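You operate a simulated robot arm through the tools that you are given. There is no shell and no other tool.

The job below is to be done with a simulated robot arm. You get a single attempt, and the scene is never put back.

Task
Wash the lumpy sheet off the screen, then form a new thin one.
Fine: wash it off in the vat; dip once, shake it even, then toss off the water; leave the flat sticks, catches, stirrer and white drain plug as they are.

It is judged by the outcome, as a careful person would: the job done as asked, and still so three seconds after it is handed in. It fails if anything else is knocked over, pushed out of place, dropped, spilled or broken. Flat cloth is picked up by pressing the open fingertips on it (5 to 10 N) and closing them slowly along it; thin cloth reads only 2 to 8 mm in the jaws.

Robot
A 7-joint arm with a two-finger parallel gripper, fixed in place. Base frame: the origin is on the floor under the middle of its stand, x ahead of it, y to its left, z up. Units: mm, rad, N and s.
It reaches about 1247 mm from its shoulder. Its first joint turns from -2.304 to 2.304 rad. Payload 3.91 kg.
The TCP is the grasp point between the finger pads, 30 mm short of the fingertips. In the tool frame z runs along the fingers and y along their closing line. The gripper opens to 110 mm. The fingers are 20 mm wide and 10 mm thick; the gripper's body (48 by 112 mm) begins 55 mm behind the TCP.
Orientation is that of the tool frame in the base frame, as [roll, pitch, yaw] about the fixed x, y, z axes, in that order (R = Rz(yaw) Ry(pitch) Rx(roll)). With the fingers straight down and closing along the base's y, the tool's x points along the base's -x, its y along +y and its z along -z.

Tools
- The arm moves only by the tool drive_tool. Its argument "steps" is one flat list of numbers, 6 for each row, row after row: the shift along the base's x, y, z in units of 150 mm (1.0 is 150 mm), then the turn, a rotation vector about the base's x, y, z in units of 120 degrees (1.0 is 120 degrees). In form: [dx, dy, dz, ax, ay, az, dx, dy, dz, ax, ay, az, ...]. A call has 1 to 20 rows; each row is the pose to reach, as a shift and turn from the pose commanded when the call began. "hand" is the opening, from 0 (shut) to 1 (fully open), set as the call begins (left out, the last holds). A call with a number of a shift or a turn outside -1 to 1 is refused whole. A row lasts 0.2 s, in which the tool goes at most 50 mm and 0.15 rad; a call with a longer step from one row to the next is refused whole, and so is a gripper value outside its range. Where a pose cannot be reached the arm comes as near as it can. A force on the tool above 40 N (or 10 N above the force at the start of the call, whichever is more), or a blocked arm, ends the call early, and 0.2 s more pass. The fingers move at their own pace (about 108 mm/s each) and stop on an object; they squeeze with about 20 N. The grip force told is the motor's: it shows also when the fingers shut on nothing. Time passes only in rows, and 0.2 s behind the last, so rows that repeat a pose let the fingers close. The reply holds the time, the measured pose of the TCP, the force on the tool along the base axes, the opening and the grip force, in the units named above and with some noise, with the torque about the TCP (base axes, N m) and any sound that the robot's microphone picked up.
- Cameras (640 x 400 px; columns grow to the right, rows downward): "scene" is fixed at [213.6, 651.9, 1549.8]; the picture's right is [-0.56, -0.83, 0.00], its down [-0.68, 0.46, -0.57] and it looks along [0.47, -0.32, -0.82] (base axes); focal length 214 px, centre (320, 200). "wrist" rides on the gripper at [72, 17, -103] in the tool frame; the picture's right is [-0.23, 0.97, 0.00], its down [-0.76, -0.18, -0.62] and it looks along [-0.61, -0.14, 0.78] (tool axes); focal length 222 px, centre (320, 200). There is no depth. A picture from a camera that has moved, and an enlarged one, comes with that camera's place and axes in the base frame and with its lens. The place of the scene camera against the robot may be out by one fixed shift of up to 12 mm in any direction.
- get_image(camera): a new picture of that camera. It takes no simulated time.
- zoom(camera, box): a new picture of the part [left, top, right, bottom] of that camera's present view, enlarged. It takes no simulated time.
- sign_off(): hands the job in; it is judged then, once.

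Nothing tells you positions but the pictures and the camera data. Unless the task says otherwise, let go and move clear before handing in.

The tools are called after "Call:" by a JSON object that holds its "api" and its "payload". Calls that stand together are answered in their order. drive_tool: Moves the arm, as the interface text tells. Its arguments: {"type":"object","properties":{"steps":{"type":"array","items":{"type":"number"}},"hand":{"type":"number"}},"required":["steps"]} The other tools are called the same way: get_image (camera) takes a picture; zoom (camera, box) takes an enlarged picture of a part of a camera's view; sign_off () hands the job in.

At the start:

```text
time: 0.0
tool_pos: [671.6, 95.1, 1250.6]
tcp_rot: [3.141, -0.001, 3.141]
wrist_force: [-0.4, 0.6, 0.4]
torque: [-0.03, 0.01, 0.01]
gripper_width: 110.2
gripper_force: 0.1
```

scene: 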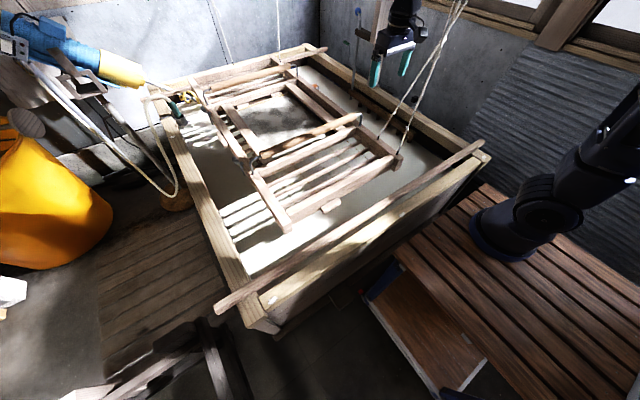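
wrist: 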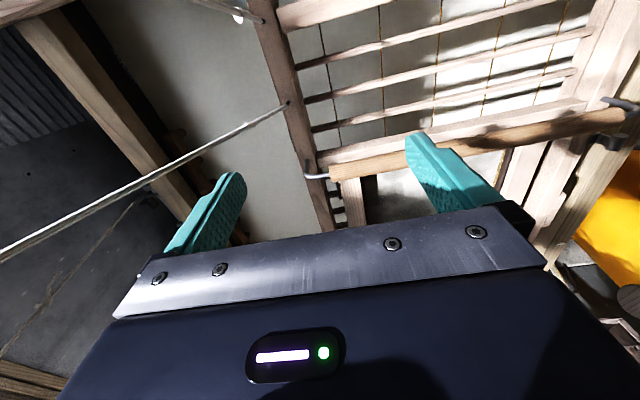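

I see a wooden vat with a papermaking frame (a screen mould hung by cords) over milky water, and the gripper is above it. I'll look closer before moving anything.

Call:
{"api": "zoom", "payload": {"camera": "scene", "box": [160, 30, 420, 260]}}

Call:
{"api": "zoom", "payload": {"camera": "scene", "box": [330, 0, 500, 170]}}

Call:
{"api": "zoom", "payload": {"camera": "scene", "box": [130, 60, 290, 160]}}

Call:
{"api": "zoom", "payload": {"camera": "scene", "box": [220, 110, 420, 240]}}

Call:
{"api": "zoom", "payload": {"camera": "wrist", "box": [180, 0, 640, 240]}}

```text
1.74 times, centred on (290, 145) of scene
camera zoom: at [213.6, 651.9, 1549.8], right [-0.56, -0.83, 0.0], down [-0.68, 0.46, -0.57], along [0.47, -0.32, -0.82], focal length 373 px, centre (372, 296)
```

zoom: 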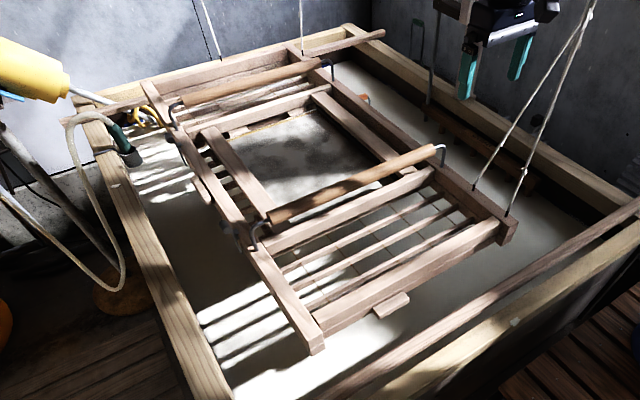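

```text
2.35 times, centred on (415, 85) of scene
camera zoom: at [213.6, 651.9, 1549.8], right [-0.56, -0.83, 0.0], down [-0.68, 0.46, -0.57], along [0.47, -0.32, -0.82], focal length 505 px, centre (96, 471)
```

zoom: 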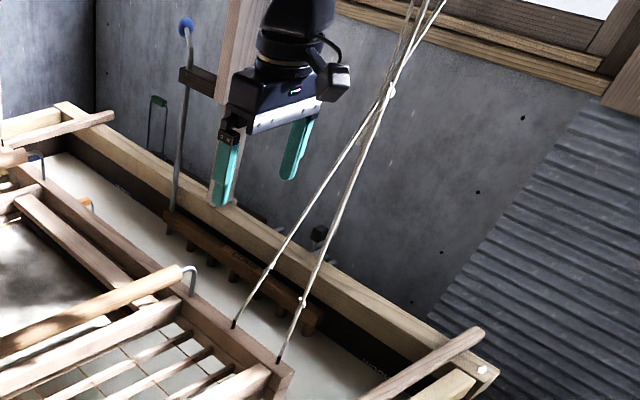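

```text
4.00 times, centred on (210, 110) of scene
camera zoom: at [213.6, 651.9, 1549.8], right [-0.56, -0.83, 0.0], down [-0.68, 0.46, -0.57], along [0.47, -0.32, -0.82], focal length 858 px, centre (760, 560)
```

zoom: 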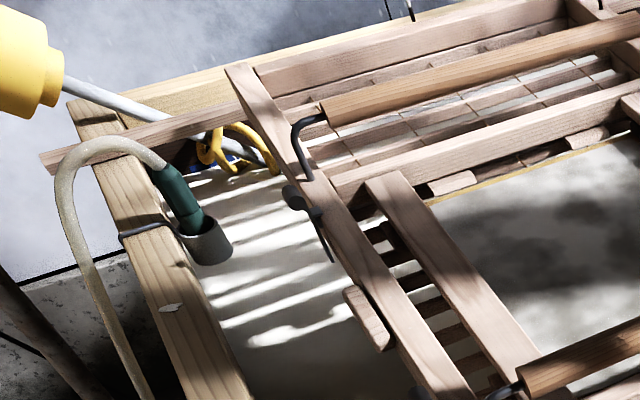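

```text
3.08 times, centred on (320, 175) of scene
camera zoom: at [213.6, 651.9, 1549.8], right [-0.56, -0.83, 0.0], down [-0.68, 0.46, -0.57], along [0.47, -0.32, -0.82], focal length 660 px, centre (320, 277)
```

zoom: 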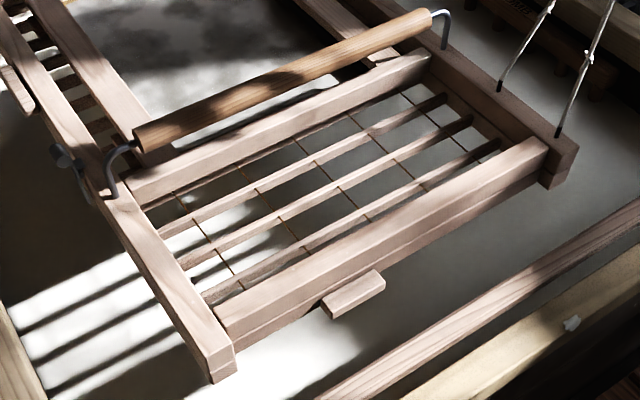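

```text
1.39 times, centred on (410, 120) of wrist
camera zoom: at [600.5, 111.9, 1354.8], right [0.23, 0.97, 0.0], down [0.76, -0.18, 0.62], along [0.61, -0.14, -0.78], focal length 309 px, centre (195, 311)
```

zoom: 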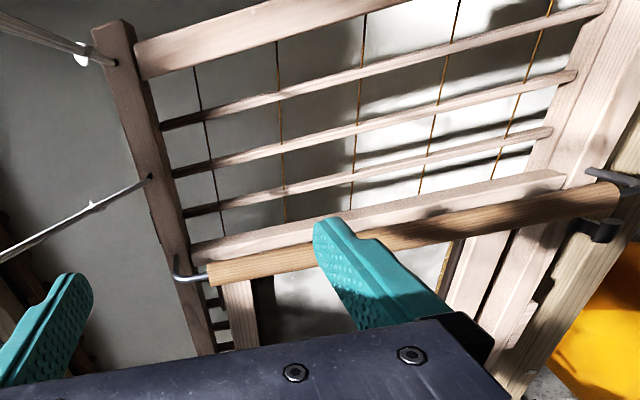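

The frame hangs over the vat on cords, long in x. I take its near cross handle to be about x≈800, y≈85..505, z≈1030, with the far handle near x≈1320. I'll move up and towards +y, away from the cords, for a better look before touching anything.

Call:
{"api": "drive_tool", "payload": {"steps": [0, 0.2, 0.2, 0, 0, 0, 0, 0.4, 0.4, 0, 0, 0, 0, 0.6, 0.6, 0, 0, 0, 0, 0.8, 0.8, 0, 0, 0, 0, 1, 1, 0, 0, 0], "hand": 1}}

Call:
{"api": "get_image", "payload": {"camera": "wrist"}}

Call:
{"api": "get_image", "payload": {"camera": "scene"}}

```text
time: 1.2
tool_pos: [672.2, 244.9, 1398.7]
tcp_rot: [3.141, 0.0, -3.14]
wrist_force: [0.7, -0.6, -0.2]
torque: [0.01, 0.0, 0.0]
gripper_width: 109.7
gripper_force: 0.1
```

```text
taken
camera wrist: at [601.2, 262.5, 1503.1], right [0.23, 0.97, 0.0], down [0.76, -0.18, 0.62], along [0.61, -0.14, -0.78], focal length 222 px, centre (320, 200)
```

wrist: 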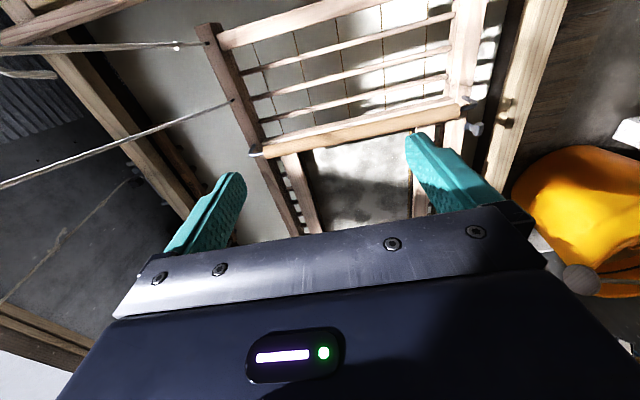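

```text
taken
```

scene: 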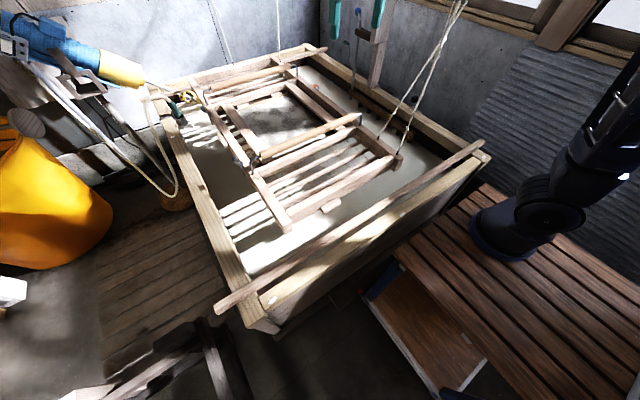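

The frame is about 500 mm wide in y. The near handle and its two hooks show clearly, and the cords on the -y rail run towards -y. I'll go forward at height to look down on the screen itself.

Call:
{"api": "drive_tool", "payload": {"steps": [0.28, 0, 0, 0, 0, 0, 0.56, 0.1, 0, 0, 0, 0, 0.84, 0.2, 0, 0, 0, 0, 1, 0.3, 0, 0, 0, 0]}}

Call:
{"api": "get_image", "payload": {"camera": "wrist"}}

```text
time: 2.2
tool_pos: [824.3, 289.7, 1400.4]
tcp_rot: [3.141, 0.0, 3.141]
wrist_force: [0.2, 0.2, 0.7]
torque: [0.04, -0.04, -0.02]
gripper_width: 110.1
gripper_force: 0.1
```

```text
taken
camera wrist: at [752.8, 306.6, 1504.4], right [0.23, 0.97, 0.0], down [0.76, -0.18, 0.62], along [0.61, -0.14, -0.78], focal length 222 px, centre (320, 200)
```

wrist: 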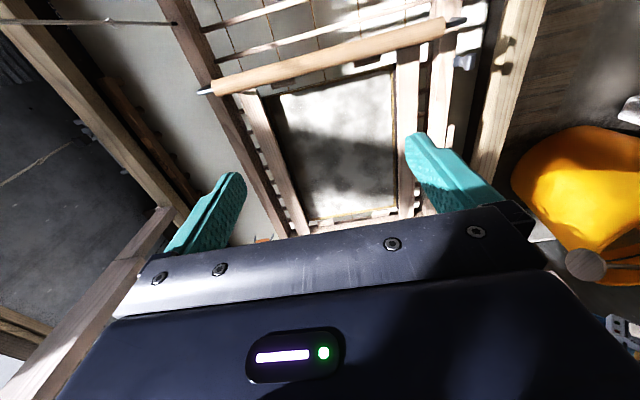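

Call:
{"api": "zoom", "payload": {"camera": "wrist", "box": [180, 0, 500, 250]}}

Call:
{"api": "zoom", "payload": {"camera": "wrist", "box": [60, 0, 320, 240]}}

Call:
{"api": "zoom", "payload": {"camera": "wrist", "box": [400, 0, 560, 110]}}

```text
1.60 times, centred on (340, 125) of wrist
camera zoom: at [752.8, 306.6, 1504.4], right [0.23, 0.97, 0.0], down [0.76, -0.18, 0.62], along [0.61, -0.14, -0.78], focal length 355 px, centre (288, 320)
```

zoom: 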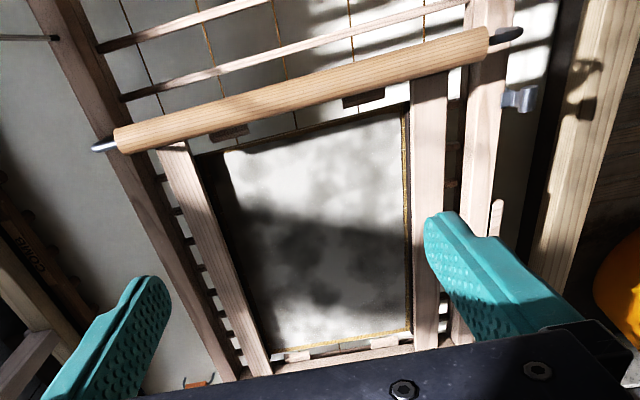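

```text
1.67 times, centred on (190, 120) of wrist
camera zoom: at [752.8, 306.6, 1504.4], right [0.23, 0.97, 0.0], down [0.76, -0.18, 0.62], along [0.61, -0.14, -0.78], focal length 370 px, centre (537, 333)
```

zoom: 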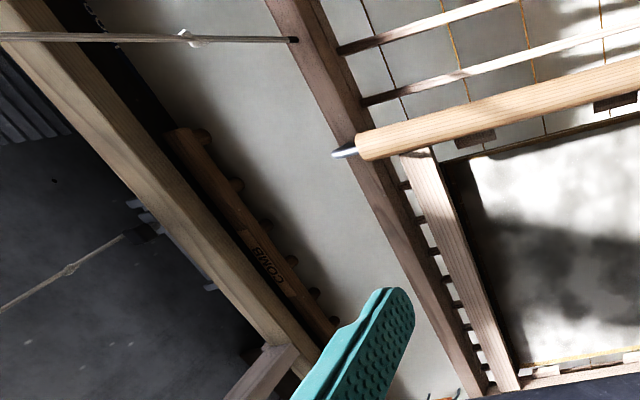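

```text
3.64 times, centred on (480, 55) of wrist
camera zoom: at [752.8, 306.6, 1504.4], right [0.23, 0.97, 0.0], down [0.76, -0.18, 0.62], along [0.61, -0.14, -0.78], focal length 808 px, centre (-262, 727)
```

zoom: 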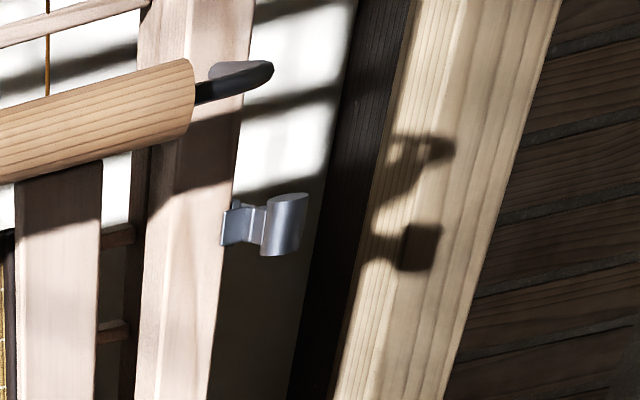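

The sheet lies within the inner deckle, and the stirrer (marked COMB) is along the -y wall. There are metal catches on the +y rail. I'll tilt the camera up to see how the cords carry the frame, because that decides how it moves.

Call:
{"api": "drive_tool", "payload": {"steps": [-0.1, 0, 0, 0, -0.068, 0, -0.2, 0, 0, 0, -0.136, 0, -0.3, 0, 0, 0, -0.204, 0, -0.4, 0, 0, 0, -0.272, 0, -0.5, 0, 0, 0, -0.34, 0, -0.6, 0, 0, 0, -0.408, 0, -0.7, 0, 0, 0, -0.476, 0, -0.8, 0, 0, 0, -0.544, 0, -0.9, 0, 0, 0, -0.612, 0, -1, 0, 0, 0, -0.68, 0]}}

Call:
{"api": "get_image", "payload": {"camera": "wrist"}}

Call:
{"api": "get_image", "payload": {"camera": "scene"}}

```text
time: 4.4
tool_pos: [673.8, 288.8, 1400.4]
tcp_rot: [3.137, 1.426, 3.138]
wrist_force: [0.8, -0.3, 0.5]
torque: [0.0, -0.02, -0.01]
gripper_width: 109.8
gripper_force: 0.1
```

```text
taken
camera wrist: at [561.1, 307.1, 1343.6], right [0.03, 0.97, 0.23], down [-0.51, -0.18, 0.84], along [0.86, -0.14, 0.49], focal length 222 px, centre (320, 200)
```

wrist: 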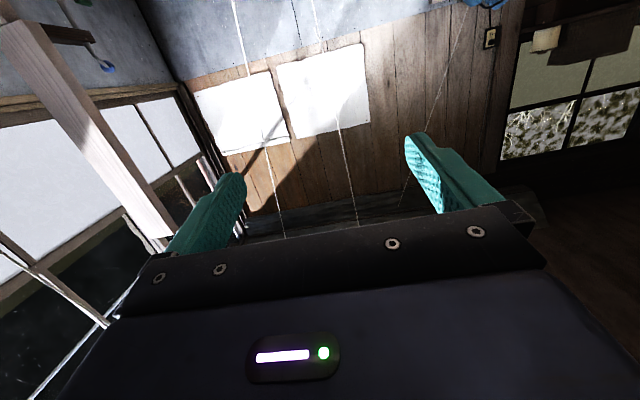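

```text
taken
```

scene: 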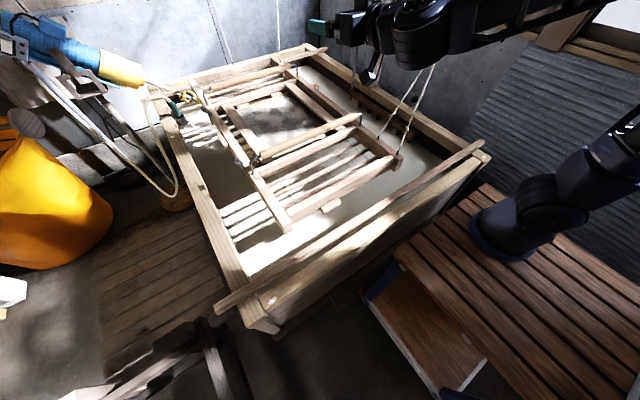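

The two far lines run straight up near x≈1550–1600, apparently behind the vat, while the near pair pulls towards -y. I'll tilt partly back to look at the far end of the frame.

Call:
{"api": "drive_tool", "payload": {"steps": [0.12, 0, 0, 0, 0.06, 0, 0.25, 0, 0, 0, 0.12, 0, 0.37, 0, 0, 0, 0.18, 0, 0.5, 0, 0, 0, 0.24, 0, 0.62, 0, 0, 0, 0.3, 0, 0.75, 0, 0, 0, 0.36, 0, 0.87, 0, 0, 0, 0.42, 0, 1, 0, 0, 0, 0.46, 0]}}

Call:
{"api": "get_image", "payload": {"camera": "wrist"}}

Call:
{"api": "zoom", "payload": {"camera": "wrist", "box": [150, 0, 520, 240]}}

```text
time: 6.2
tool_pos: [821.2, 289.5, 1401.0]
tcp_rot: [3.141, 0.46, -3.141]
wrist_force: [-1.2, -0.8, 1.0]
torque: [-0.01, 0.02, 0.02]
gripper_width: 109.9
gripper_force: 0.0
```

```text
taken
camera wrist: at [711.4, 306.6, 1463.1], right [0.2, 0.97, 0.1], down [0.41, -0.18, 0.9], along [0.89, -0.14, -0.43], focal length 222 px, centre (320, 200)
```

wrist: 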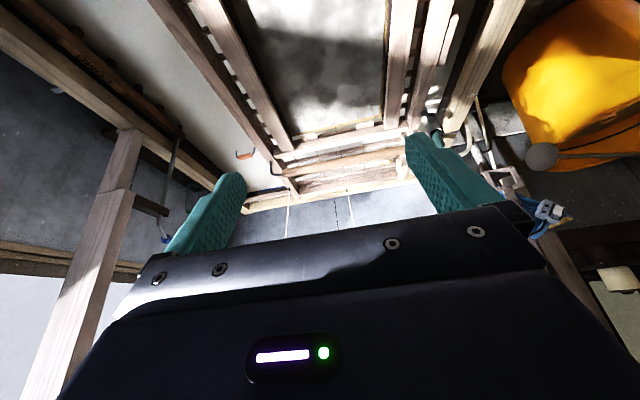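

```text
1.67 times, centred on (335, 120) of wrist
camera zoom: at [711.4, 306.6, 1463.1], right [0.2, 0.97, 0.1], down [0.41, -0.18, 0.9], along [0.89, -0.14, -0.43], focal length 370 px, centre (295, 333)
```

zoom: 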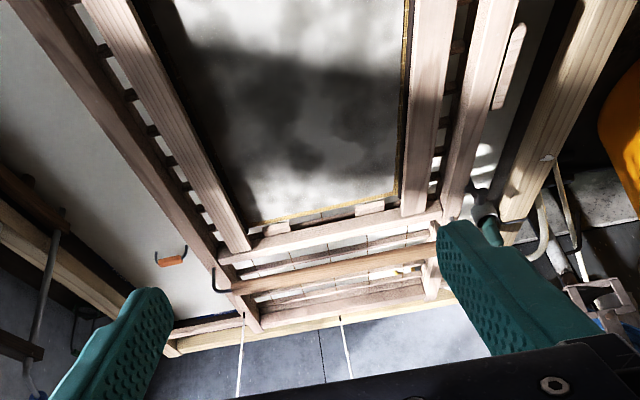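

Call:
{"api": "zoom", "payload": {"camera": "wrist", "box": [220, 110, 420, 240]}}

Call:
{"api": "zoom", "payload": {"camera": "scene", "box": [180, 30, 350, 130]}}

Call:
{"api": "zoom", "payload": {"camera": "wrist", "box": [380, 0, 540, 140]}}

Call:
{"api": "zoom", "payload": {"camera": "wrist", "box": [220, 0, 420, 130]}}

```text
3.08 times, centred on (320, 175) of wrist
camera zoom: at [711.4, 306.6, 1463.1], right [0.2, 0.97, 0.1], down [0.41, -0.18, 0.9], along [0.89, -0.14, -0.43], focal length 684 px, centre (320, 277)
```

zoom: 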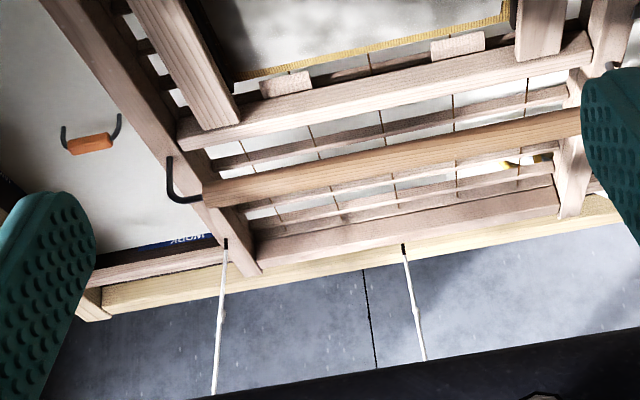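

```text
3.76 times, centred on (265, 80) of scene
camera zoom: at [213.6, 651.9, 1549.8], right [-0.56, -0.83, 0.0], down [-0.68, 0.46, -0.57], along [0.47, -0.32, -0.82], focal length 807 px, centre (527, 652)
```

zoom: 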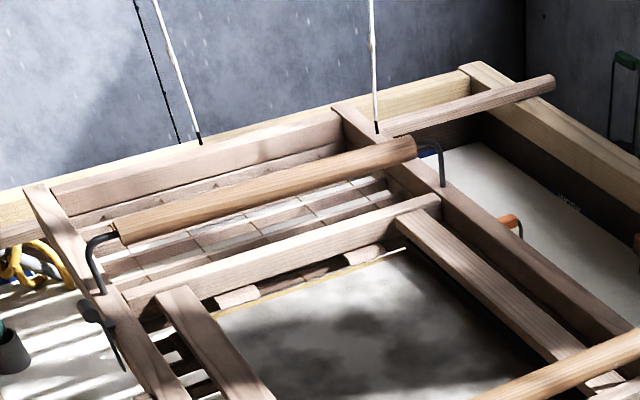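

```text
2.86 times, centred on (460, 70) of wrist
camera zoom: at [711.4, 306.6, 1463.1], right [0.2, 0.97, 0.1], down [0.41, -0.18, 0.9], along [0.89, -0.14, -0.43], focal length 635 px, centre (-80, 571)
```

zoom: 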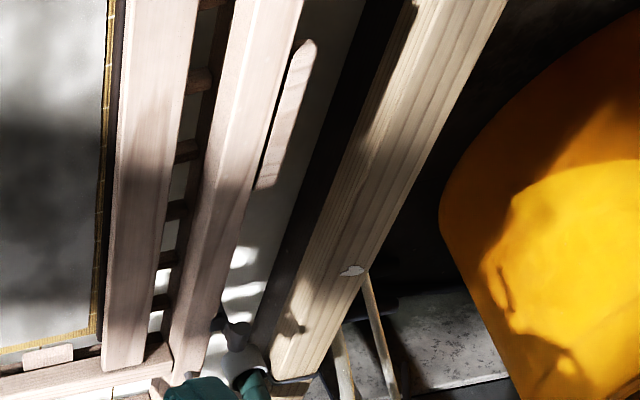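

```text
3.08 times, centred on (320, 65) of wrist
camera zoom: at [711.4, 306.6, 1463.1], right [0.2, 0.97, 0.1], down [0.41, -0.18, 0.9], along [0.89, -0.14, -0.43], focal length 684 px, centre (320, 615)
```

zoom: 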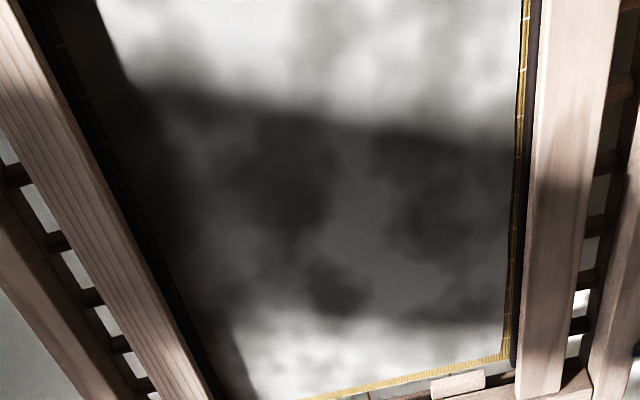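

The cords attach near the -y rail and the far end. The frame is about 1120 mm long, centred near x≈1120, y≈290, with its top at z≈960. I'll look at the labels, tabs and waterline before planning.

Call:
{"api": "zoom", "payload": {"camera": "scene", "box": [300, 50, 380, 100]}}

Call:
{"api": "zoom", "payload": {"camera": "scene", "box": [200, 190, 360, 320]}}

Call:
{"api": "zoom", "payload": {"camera": "scene", "box": [340, 90, 500, 200]}}

Call:
{"api": "zoom", "payload": {"camera": "wrist", "box": [220, 140, 320, 210]}}

Call:
{"api": "zoom", "payload": {"camera": "scene", "box": [160, 80, 260, 180]}}

```text
8.00 times, centred on (340, 75) of scene
camera zoom: at [213.6, 651.9, 1549.8], right [-0.56, -0.83, 0.0], down [-0.68, 0.46, -0.57], along [0.47, -0.32, -0.82], focal length 1716 px, centre (160, 1200)
```

zoom: 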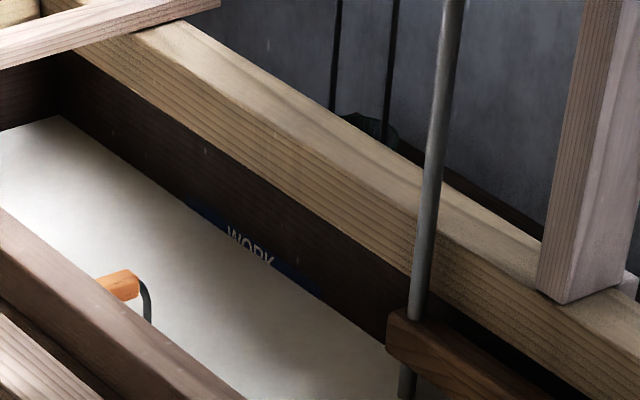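

```text
3.08 times, centred on (280, 255) of scene
camera zoom: at [213.6, 651.9, 1549.8], right [-0.56, -0.83, 0.0], down [-0.68, 0.46, -0.57], along [0.47, -0.32, -0.82], focal length 660 px, centre (443, 31)
```

zoom: 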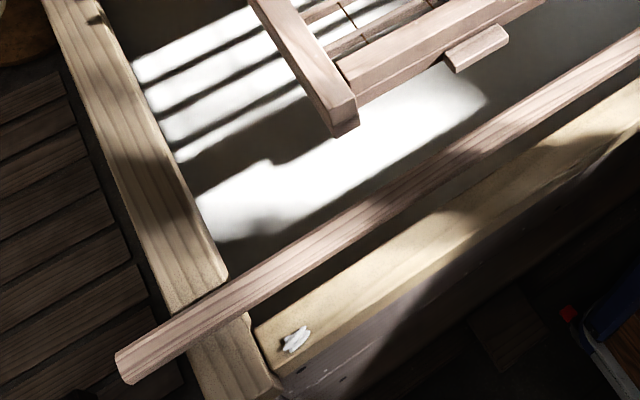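

```text
3.64 times, centred on (420, 145) of scene
camera zoom: at [213.6, 651.9, 1549.8], right [-0.56, -0.83, 0.0], down [-0.68, 0.46, -0.57], along [0.47, -0.32, -0.82], focal length 780 px, centre (-44, 400)
```

zoom: 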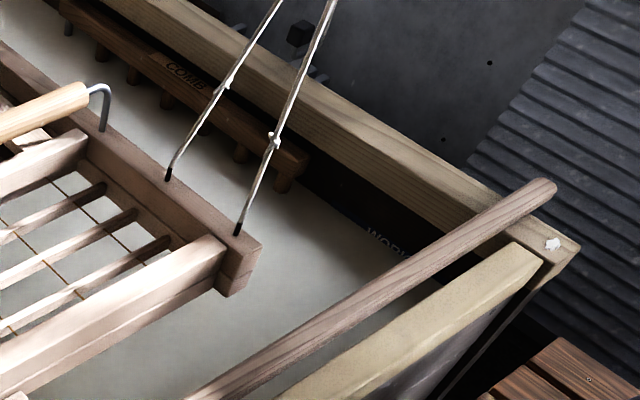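

```text
5.71 times, centred on (270, 175) of wrist
camera zoom: at [711.4, 306.6, 1463.1], right [0.2, 0.97, 0.1], down [0.41, -0.18, 0.9], along [0.89, -0.14, -0.43], focal length 1269 px, centre (606, 343)
```

zoom: 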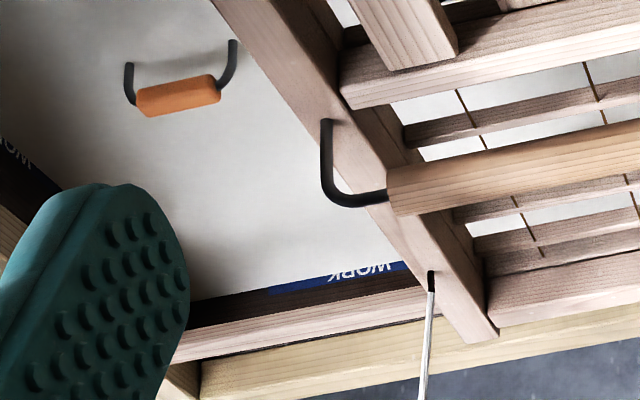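

```text
4.00 times, centred on (210, 130) of scene
camera zoom: at [213.6, 651.9, 1549.8], right [-0.56, -0.83, 0.0], down [-0.68, 0.46, -0.57], along [0.47, -0.32, -0.82], focal length 858 px, centre (760, 480)
```

zoom: 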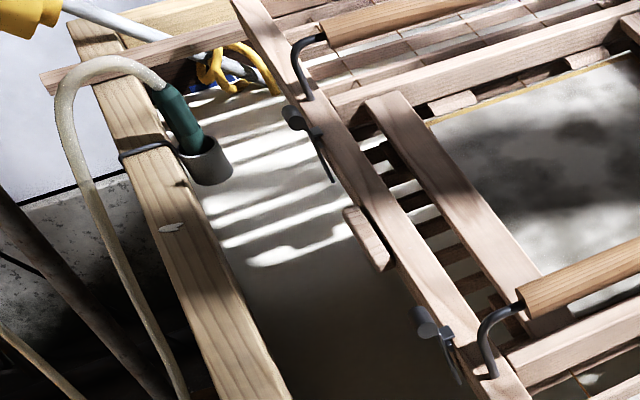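

The water turns out to be well below the frame, at about z≈730–740, with blue WORK marks at the waterline. The frame top is at z≈960. The near handle runs along y at about x≈806, y 78–510, z≈1022, roughly 33 mm thick. I'll straighten the tool, turn it to close along x, and check the handle from above.

Call:
{"api": "drive_tool", "payload": {"steps": [0, 0, 0, 0, 0.07, 0, 0, 0, 0, 0, 0.14, 0, 0, 0, 0, 0, 0.21, 0, 0, 0, 0, 0, 0.2197, 0]}}

Call:
{"api": "drive_tool", "payload": {"steps": [0, 0, 0, 0, 0, -0.068, 0, 0, 0, 0, 0, -0.136, 0, 0, 0, 0, 0, -0.204, 0, 0, 0, 0, 0, -0.272, 0, 0, 0, 0, 0, -0.34, 0, 0, 0, 0, 0, -0.408, 0, 0, 0, 0, 0, -0.476, 0, 0, 0, 0, 0, -0.544, 0, 0, 0, 0, 0, -0.612, 0, 0, 0, 0, 0, -0.68, 0, 0, 0, 0, 0, -0.75]}}

Call:
{"api": "get_image", "payload": {"camera": "wrist"}}

Call:
{"api": "get_image", "payload": {"camera": "scene"}}

```text
time: 7.2
tool_pos: [821.3, 290.2, 1401.7]
tcp_rot: [3.141, -0.003, -3.14]
wrist_force: [0.8, -0.4, 0.2]
torque: [-0.01, 0.0, -0.04]
gripper_width: 109.9
gripper_force: 0.0
```

```text
time: 9.6
tool_pos: [821.9, 289.5, 1399.6]
tcp_rot: [-3.14, 0.002, 1.569]
wrist_force: [-1.0, -0.8, 0.0]
torque: [0.01, 0.0, -0.04]
gripper_width: 110.0
gripper_force: 0.2
```

```text
taken
camera wrist: at [839.8, 361.8, 1504.0], right [0.97, -0.23, 0.0], down [-0.18, -0.76, 0.62], along [-0.14, -0.61, -0.78], focal length 222 px, centre (320, 200)
```

wrist: 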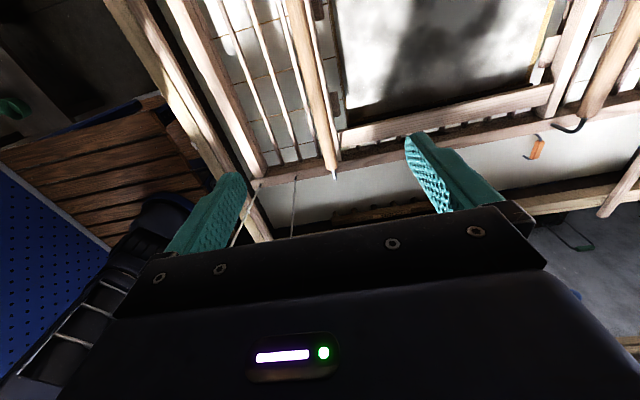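

```text
taken
```

scene: 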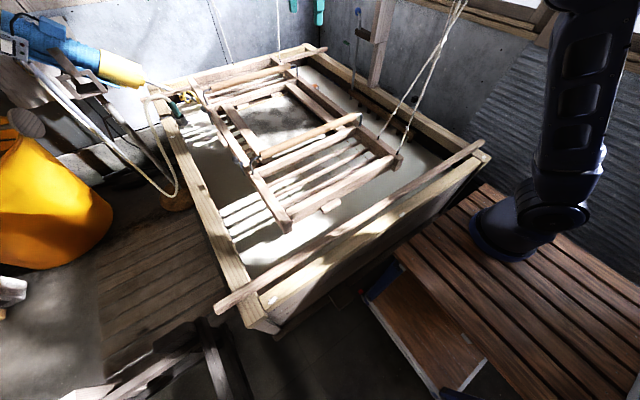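

Call:
{"api": "zoom", "payload": {"camera": "wrist", "box": [200, 0, 460, 240]}}

Call:
{"api": "zoom", "payload": {"camera": "wrist", "box": [420, 0, 640, 240]}}

Call:
{"api": "zoom", "payload": {"camera": "wrist", "box": [90, 0, 350, 250]}}

```text
1.67 times, centred on (330, 120) of wrist
camera zoom: at [839.8, 361.8, 1504.0], right [0.97, -0.23, 0.0], down [-0.18, -0.76, 0.62], along [-0.14, -0.61, -0.78], focal length 370 px, centre (303, 333)
```

zoom: 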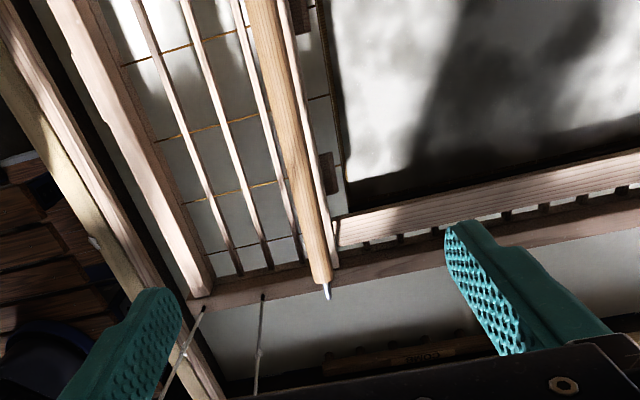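

```text
1.67 times, centred on (530, 120) of wrist
camera zoom: at [839.8, 361.8, 1504.0], right [0.97, -0.23, 0.0], down [-0.18, -0.76, 0.62], along [-0.14, -0.61, -0.78], focal length 370 px, centre (-30, 333)
```

zoom: 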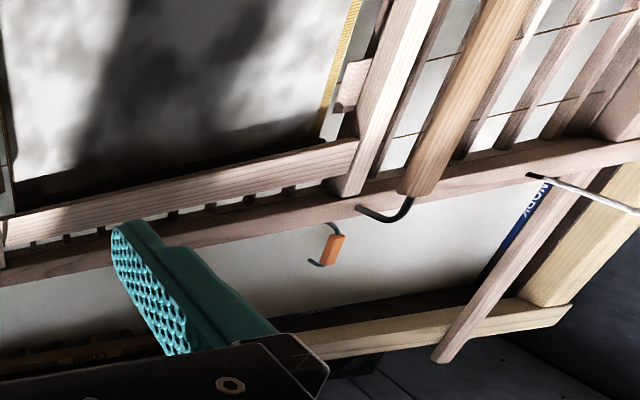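

```text
1.60 times, centred on (220, 125) of wrist
camera zoom: at [839.8, 361.8, 1504.0], right [0.97, -0.23, 0.0], down [-0.18, -0.76, 0.62], along [-0.14, -0.61, -0.78], focal length 355 px, centre (480, 320)
```

zoom: 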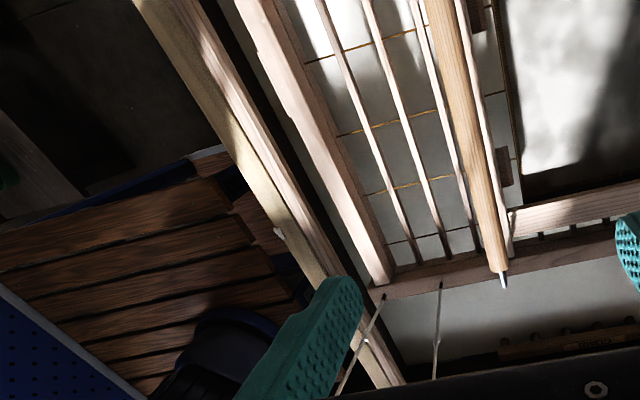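

The handle sits about 60–70 mm above the bar under it, so straight-down fingers closing along x will clear it. I'll descend above the handle's middle and check the alignment.

Call:
{"api": "drive_tool", "payload": {"steps": [-0.03, 0, -0.25, 0, 0, 0, -0.06, 0, -0.5, 0, 0, 0, -0.1, 0, -0.75, 0, 0, 0, -0.1, 0, -1, 0, 0, 0]}}

Call:
{"api": "get_image", "payload": {"camera": "wrist"}}

Call:
{"api": "get_image", "payload": {"camera": "scene"}}

```text
time: 10.6
tool_pos: [808.5, 289.1, 1251.0]
tcp_rot: [3.142, 0.001, 1.57]
wrist_force: [-0.9, -0.5, 0.3]
torque: [0.01, -0.03, -0.02]
gripper_width: 109.9
gripper_force: 0.3
```

```text
taken
camera wrist: at [825.6, 362.0, 1355.1], right [0.97, -0.23, 0.0], down [-0.18, -0.76, 0.62], along [-0.14, -0.61, -0.78], focal length 222 px, centre (320, 200)
```

wrist: 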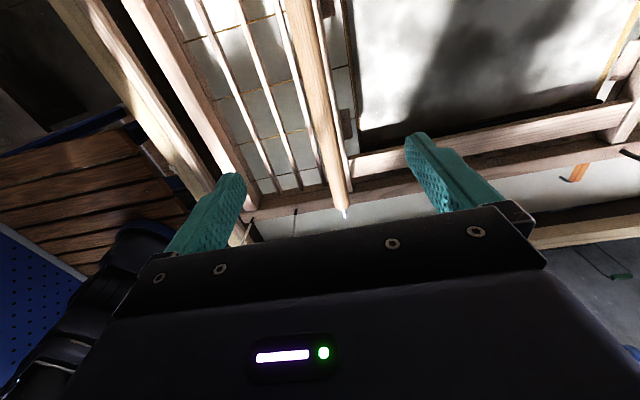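

```text
taken
```

scene: 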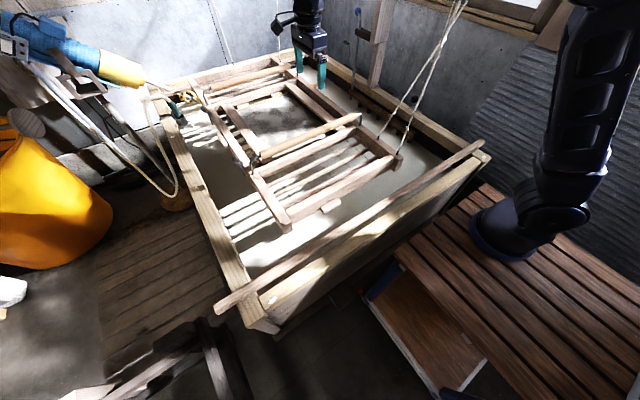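

Call:
{"api": "zoom", "payload": {"camera": "wrist", "box": [240, 0, 400, 220]}}

```text
1.82 times, centred on (320, 110) of wrist
camera zoom: at [825.6, 362.0, 1355.1], right [0.97, -0.23, 0.0], down [-0.18, -0.76, 0.62], along [-0.14, -0.61, -0.78], focal length 404 px, centre (320, 364)
```

zoom: 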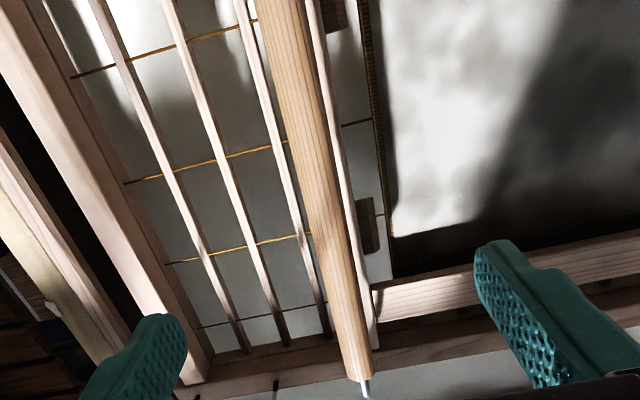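

The handle lies between the fingers, about 3 mm to the -x side of centre. I'll go down in two steps and watch the force.

Call:
{"api": "drive_tool", "payload": {"steps": [-0.02, 0, -0.25, 0, 0, 0, -0.02, 0, -0.5, 0, 0, 0, -0.02, 0, -0.75, 0, 0, 0, -0.02, 0, -1, 0, 0, 0]}}

Call:
{"api": "get_image", "payload": {"camera": "wrist"}}

Call:
{"api": "zoom", "payload": {"camera": "scene", "box": [220, 60, 400, 200]}}

```text
time: 11.6
tool_pos: [803.9, 286.8, 1101.4]
tcp_rot: [-3.14, -0.001, 1.571]
wrist_force: [0.2, 0.4, 0.5]
torque: [0.04, -0.04, 0.01]
gripper_width: 110.1
gripper_force: 0.0
```

```text
taken
camera wrist: at [820.9, 360.2, 1205.2], right [0.97, -0.23, 0.0], down [-0.18, -0.76, 0.62], along [-0.14, -0.61, -0.78], focal length 222 px, centre (320, 200)
```

wrist: 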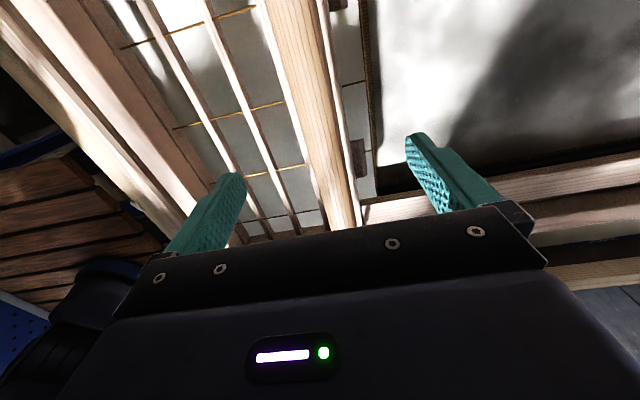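

```text
2.86 times, centred on (310, 130) of scene
camera zoom: at [213.6, 651.9, 1549.8], right [-0.56, -0.83, 0.0], down [-0.68, 0.46, -0.57], along [0.47, -0.32, -0.82], focal length 613 px, centre (349, 400)
```

zoom: 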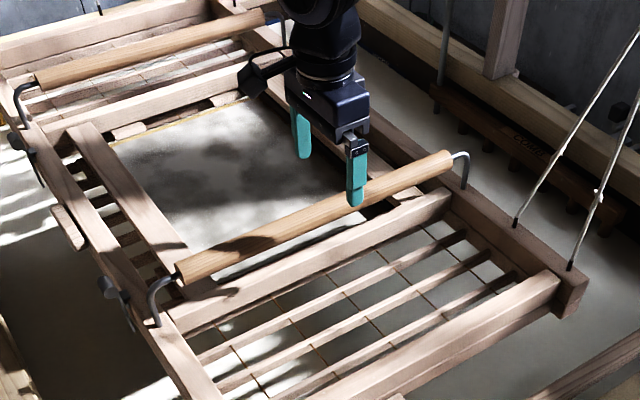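

Call:
{"api": "drive_tool", "payload": {"steps": [0, 0, -0.18, 0, 0, 0, 0, 0, -0.36, 0, 0, 0, 0, 0, -0.5, 0, 0, 0]}}

Call:
{"api": "zoom", "payload": {"camera": "wrist", "box": [160, 0, 540, 260]}}

Call:
{"api": "zoom", "payload": {"camera": "scene", "box": [270, 80, 390, 170]}}

```text
time: 12.4
tool_pos: [804.0, 288.5, 1025.7]
tcp_rot: [-3.141, 0.0, 1.572]
wrist_force: [-0.5, -0.2, 1.1]
torque: [0.03, 0.01, 0.01]
gripper_width: 110.2
gripper_force: 0.0
```

```text
1.54 times, centred on (350, 130) of wrist
camera zoom: at [823.3, 361.0, 1129.4], right [0.97, -0.23, 0.0], down [-0.18, -0.76, 0.62], along [-0.14, -0.61, -0.78], focal length 342 px, centre (274, 308)
```

zoom: 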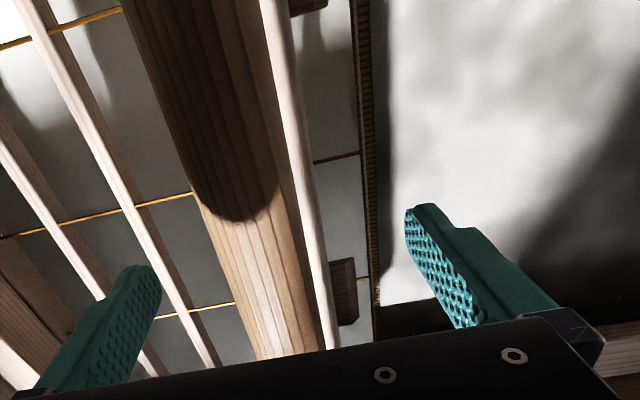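

```text
4.44 times, centred on (330, 125) of scene
camera zoom: at [213.6, 651.9, 1549.8], right [-0.56, -0.83, 0.0], down [-0.68, 0.46, -0.57], along [0.47, -0.32, -0.82], focal length 953 px, centre (276, 533)
```

zoom: 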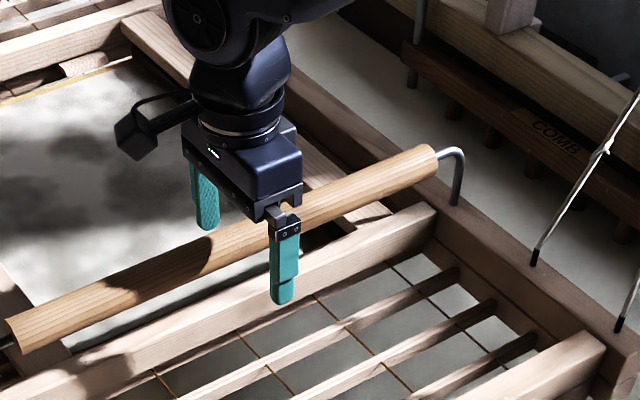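

The handle is centred between the pads with the fingertips clear of the bar below, so I'll close on it now.

Call:
{"api": "drive_tool", "payload": {"steps": [0, 0, 0, 0, 0, 0, 0, 0, 0, 0, 0, 0, 0, 0, 0, 0, 0, 0, 0, 0, 0, 0, 0, 0], "hand": 0}}

Call:
{"api": "zoom", "payload": {"camera": "scene", "box": [200, 50, 420, 240]}}

Call:
{"api": "zoom", "payload": {"camera": "wrist", "box": [160, 0, 540, 260]}}

```text
time: 13.4
tool_pos: [805.8, 287.5, 1026.8]
tcp_rot: [3.141, 0.0, 1.57]
wrist_force: [-0.9, 0.3, -2.0]
torque: [0.07, -0.07, 0.08]
gripper_width: 30.8
gripper_force: 45.0
```

```text
2.11 times, centred on (310, 145) of scene
camera zoom: at [213.6, 651.9, 1549.8], right [-0.56, -0.83, 0.0], down [-0.68, 0.46, -0.57], along [0.47, -0.32, -0.82], focal length 452 px, centre (341, 316)
```

zoom: 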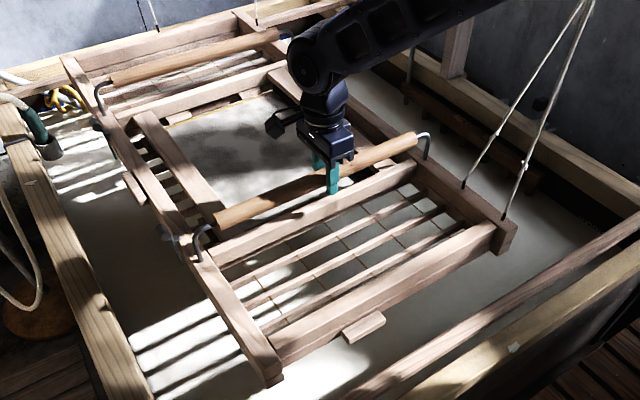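

```text
1.54 times, centred on (350, 130) of wrist
camera zoom: at [823.6, 361.1, 1129.2], right [0.97, -0.23, 0.0], down [-0.18, -0.76, 0.62], along [-0.14, -0.61, -0.78], focal length 342 px, centre (274, 308)
```

zoom: 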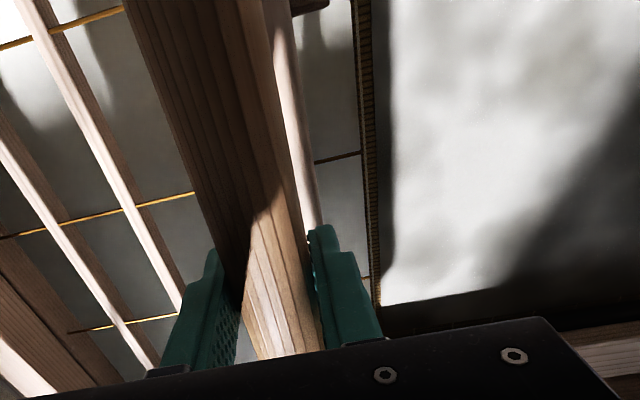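

The handle is held, reading 30.8 mm in the jaws. I'll test how the frame responds with a small, slow downward move and read the force.

Call:
{"api": "drive_tool", "payload": {"steps": [0, 0, -0.05, 0, 0, 0, 0, 0, -0.1, 0, 0, 0, 0, 0, -0.15, 0, 0, 0, 0, 0, -0.2, 0, 0, 0, 0, 0, -0.2, 0, 0, 0]}}

Call:
{"api": "zoom", "payload": {"camera": "scene", "box": [200, 50, 420, 240]}}

```text
time: 14.6
tool_pos: [804.5, 290.5, 995.9]
tcp_rot: [3.141, -0.001, 1.57]
wrist_force: [-0.2, -0.1, 5.1]
torque: [0.01, 0.05, -0.13]
gripper_width: 30.8
gripper_force: 44.5
```

```text
2.11 times, centred on (310, 145) of scene
camera zoom: at [213.6, 651.9, 1549.8], right [-0.56, -0.83, 0.0], down [-0.68, 0.46, -0.57], along [0.47, -0.32, -0.82], focal length 452 px, centre (341, 316)
```

zoom: 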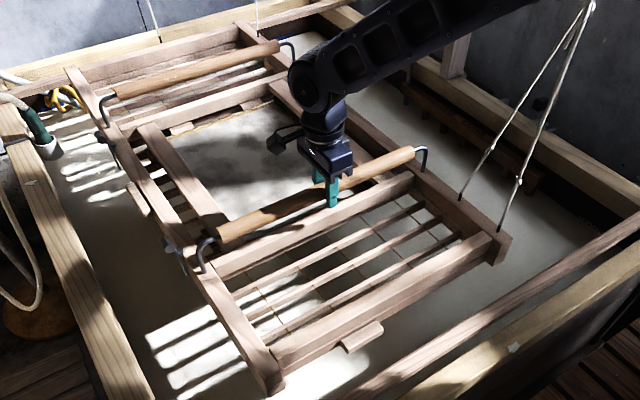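

The frame follows level and softly, with about 5 N at 30 mm down. I'll keep lowering it slowly, watching the force and the picture.

Call:
{"api": "drive_tool", "payload": {"steps": [0, 0, -0.12, 0, 0, 0, 0, 0, -0.24, 0, 0, 0, 0, 0, -0.36, 0, 0, 0, 0, 0, -0.48, 0, 0, 0, 0, 0, -0.6, 0, 0, 0, 0, 0, -0.6, 0, 0, 0]}}

Call:
{"api": "zoom", "payload": {"camera": "scene", "box": [160, 40, 440, 260]}}

```text
time: 16.0
tool_pos: [805.1, 290.7, 905.5]
tcp_rot: [-3.14, -0.001, 1.571]
wrist_force: [0.1, -0.3, 8.2]
torque: [-0.03, 0.04, -0.02]
gripper_width: 30.5
gripper_force: 45.8
```

```text
1.82 times, centred on (300, 150) of scene
camera zoom: at [213.6, 651.9, 1549.8], right [-0.56, -0.83, 0.0], down [-0.68, 0.46, -0.57], along [0.47, -0.32, -0.82], focal length 390 px, centre (356, 291)
```

zoom: 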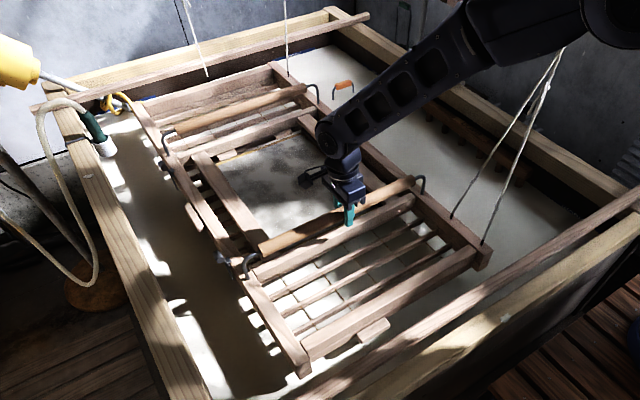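

The frame stays level at 120 mm down with only about 8 N. There is clear space to the near stick, the far stick and the orange-gripped wire. I'll continue down towards the water.

Call:
{"api": "drive_tool", "payload": {"steps": [0, 0, -0.12, 0, 0, 0, 0, 0, -0.24, 0, 0, 0, 0, 0, -0.36, 0, 0, 0, 0, 0, -0.48, 0, 0, 0, 0, 0, -0.48, 0, 0, 0]}}

Call:
{"api": "zoom", "payload": {"camera": "scene", "box": [160, 40, 440, 260]}}

Call:
{"api": "get_image", "payload": {"camera": "wrist"}}

```text
time: 17.2
tool_pos: [803.9, 288.9, 833.9]
tcp_rot: [3.14, 0.0, 1.571]
wrist_force: [-0.2, -0.7, 11.7]
torque: [0.03, 0.21, -0.03]
gripper_width: 30.8
gripper_force: 45.2
```

```text
1.82 times, centred on (300, 150) of scene
camera zoom: at [213.6, 651.9, 1549.8], right [-0.56, -0.83, 0.0], down [-0.68, 0.46, -0.57], along [0.47, -0.32, -0.82], focal length 390 px, centre (356, 291)
```

zoom: 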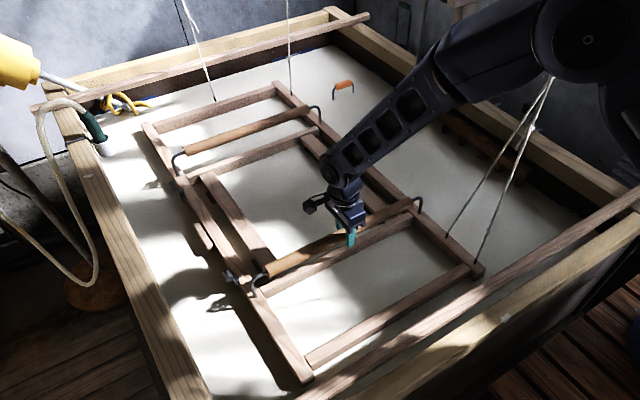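

```text
taken
camera wrist: at [820.9, 361.9, 938.3], right [0.97, -0.23, 0.0], down [-0.18, -0.76, 0.62], along [-0.14, -0.61, -0.78], focal length 222 px, centre (320, 200)
```

wrist: 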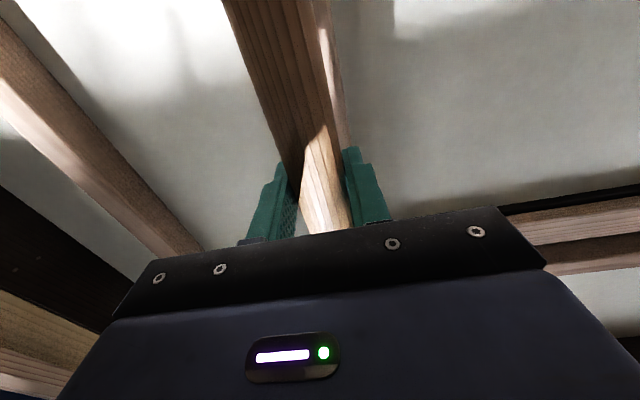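

The frame has gone into the pulp: the screen is under and only the rail tops show. I'll push it slightly deeper and swish gently, mostly along y where there is room, to wash the old sheet off.

Call:
{"api": "drive_tool", "payload": {"steps": [0, 0, -0.1, 0, 0, 0, 0, 0, -0.2, 0, 0, 0, 0, 0, -0.25, 0, 0, 0, 0, -0.15, -0.25, 0, 0, 0, 0, -0.3, -0.25, 0, 0, 0, 0, -0.15, -0.25, 0, 0, 0, 0, 0.05, -0.25, 0, 0, 0, 0, 0.25, -0.25, 0, 0, 0, 0, 0.1, -0.25, 0, 0, 0, 0, -0.1, -0.25, 0, 0, 0, 0, -0.3, -0.25, 0, 0, 0, 0, -0.1, -0.25, 0, 0, 0, 0, 0.1, -0.25, 0, 0, 0, 0, 0.25, -0.25, 0, 0, 0, 0, 0.05, -0.25, 0, 0, 0, 0, -0.15, -0.25, 0, 0, 0, 0, -0.3, -0.25, 0, 0, 0, 0, -0.15, -0.25, 0, 0, 0, 0, 0, -0.25, 0, 0, 0]}}

Call:
{"api": "get_image", "payload": {"camera": "scene"}}

Call:
{"api": "zoom", "payload": {"camera": "scene", "box": [160, 40, 440, 260]}}

```text
time: 17.8
tool_pos: [806.5, 292.5, 809.5]
tcp_rot: [3.133, -0.004, 1.571]
wrist_force: [-0.7, -0.1, 12.5]
torque: [0.04, -0.45, -0.05]
gripper_width: 30.4
gripper_force: 45.2
stopped in row 3: the force on the tool passed its limit at 45 N (the readings are from after the stop); the commanded pose is now the measured one
```

```text
taken
```

scene: 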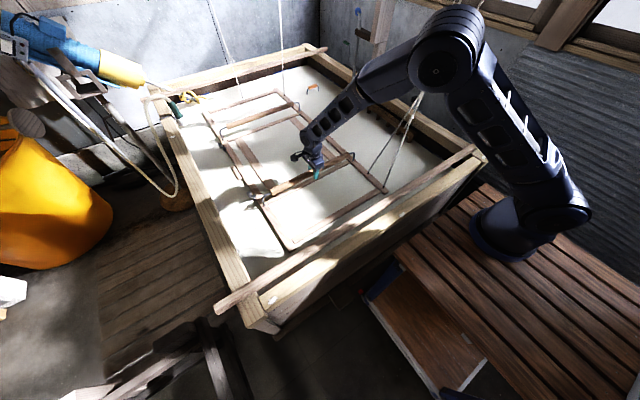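

```text
1.82 times, centred on (300, 150) of scene
camera zoom: at [213.6, 651.9, 1549.8], right [-0.56, -0.83, 0.0], down [-0.68, 0.46, -0.57], along [0.47, -0.32, -0.82], focal length 390 px, centre (356, 291)
```

zoom: 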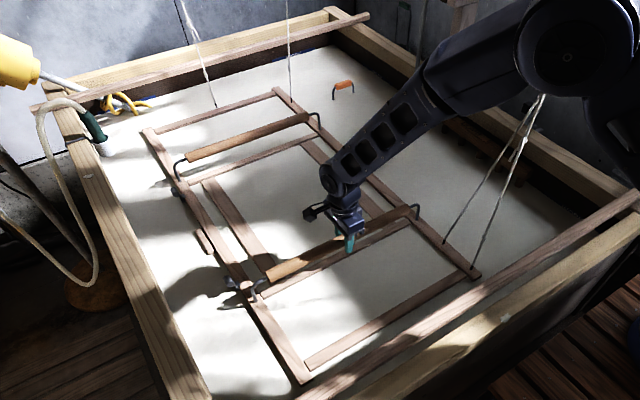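

The move stopped at 45 N about 25 mm further down. That's either water drag on the screen or a stop. I'll try again much more slowly to tell which.

Call:
{"api": "drive_tool", "payload": {"steps": [0, 0, -0.015, 0, 0, 0, 0, 0, -0.03, 0, 0, 0, 0, 0, -0.045, 0, 0, 0, 0, 0, -0.06, 0, 0, 0, 0, 0, -0.06, 0, 0, 0]}}

```text
time: 18.4
tool_pos: [807.6, 292.4, 808.5]
tcp_rot: [3.13, -0.007, 1.57]
wrist_force: [-1.4, -0.7, 13.7]
torque: [0.04, -0.42, 0.02]
gripper_width: 30.6
gripper_force: 45.3
stopped in row 2: the force on the tool passed its limit at 44 N (the readings are from after the stop); the commanded pose is now the measured one
```

It hits a firm stop at z≈808, so that's the lowest the frame goes, and the screen is already under there. I'll back off a few mm and swish it sideways at a modest speed.

Call:
{"api": "drive_tool", "payload": {"steps": [0, 0, 0.05, 0, 0, 0, 0, -0.07, 0.06, 0, 0, 0, 0, -0.17, 0.06, 0, 0, 0, 0, -0.27, 0.06, 0, 0, 0, 0, -0.2, 0.06, 0, 0, 0, 0, -0.08, 0.06, 0, 0, 0, 0, 0.04, 0.06, 0, 0, 0, 0, 0.14, 0.06, 0, 0, 0, 0, 0.2, 0.06, 0, 0, 0, 0, 0.1, 0.06, 0, 0, 0, 0, 0, 0.06, 0, 0, 0]}}

Call:
{"api": "zoom", "payload": {"camera": "scene", "box": [160, 40, 440, 260]}}

```text
time: 20.8
tool_pos: [807.3, 293.1, 817.2]
tcp_rot: [3.131, -0.006, 1.568]
wrist_force: [-0.5, 0.1, 11.6]
torque: [0.0, -0.17, -0.26]
gripper_width: 30.6
gripper_force: 44.9
```

```text
1.82 times, centred on (300, 150) of scene
camera zoom: at [213.6, 651.9, 1549.8], right [-0.56, -0.83, 0.0], down [-0.68, 0.46, -0.57], along [0.47, -0.32, -0.82], focal length 390 px, centre (356, 291)
```

zoom: 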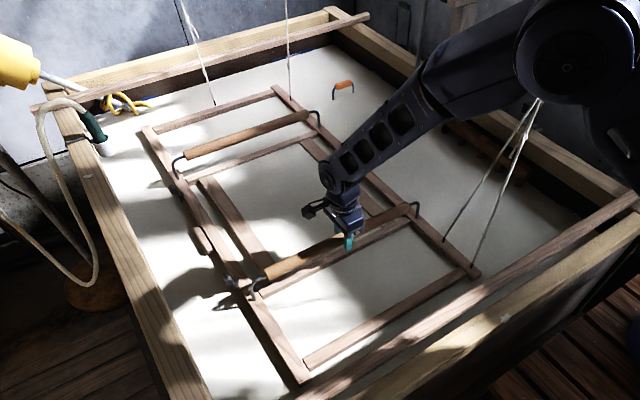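

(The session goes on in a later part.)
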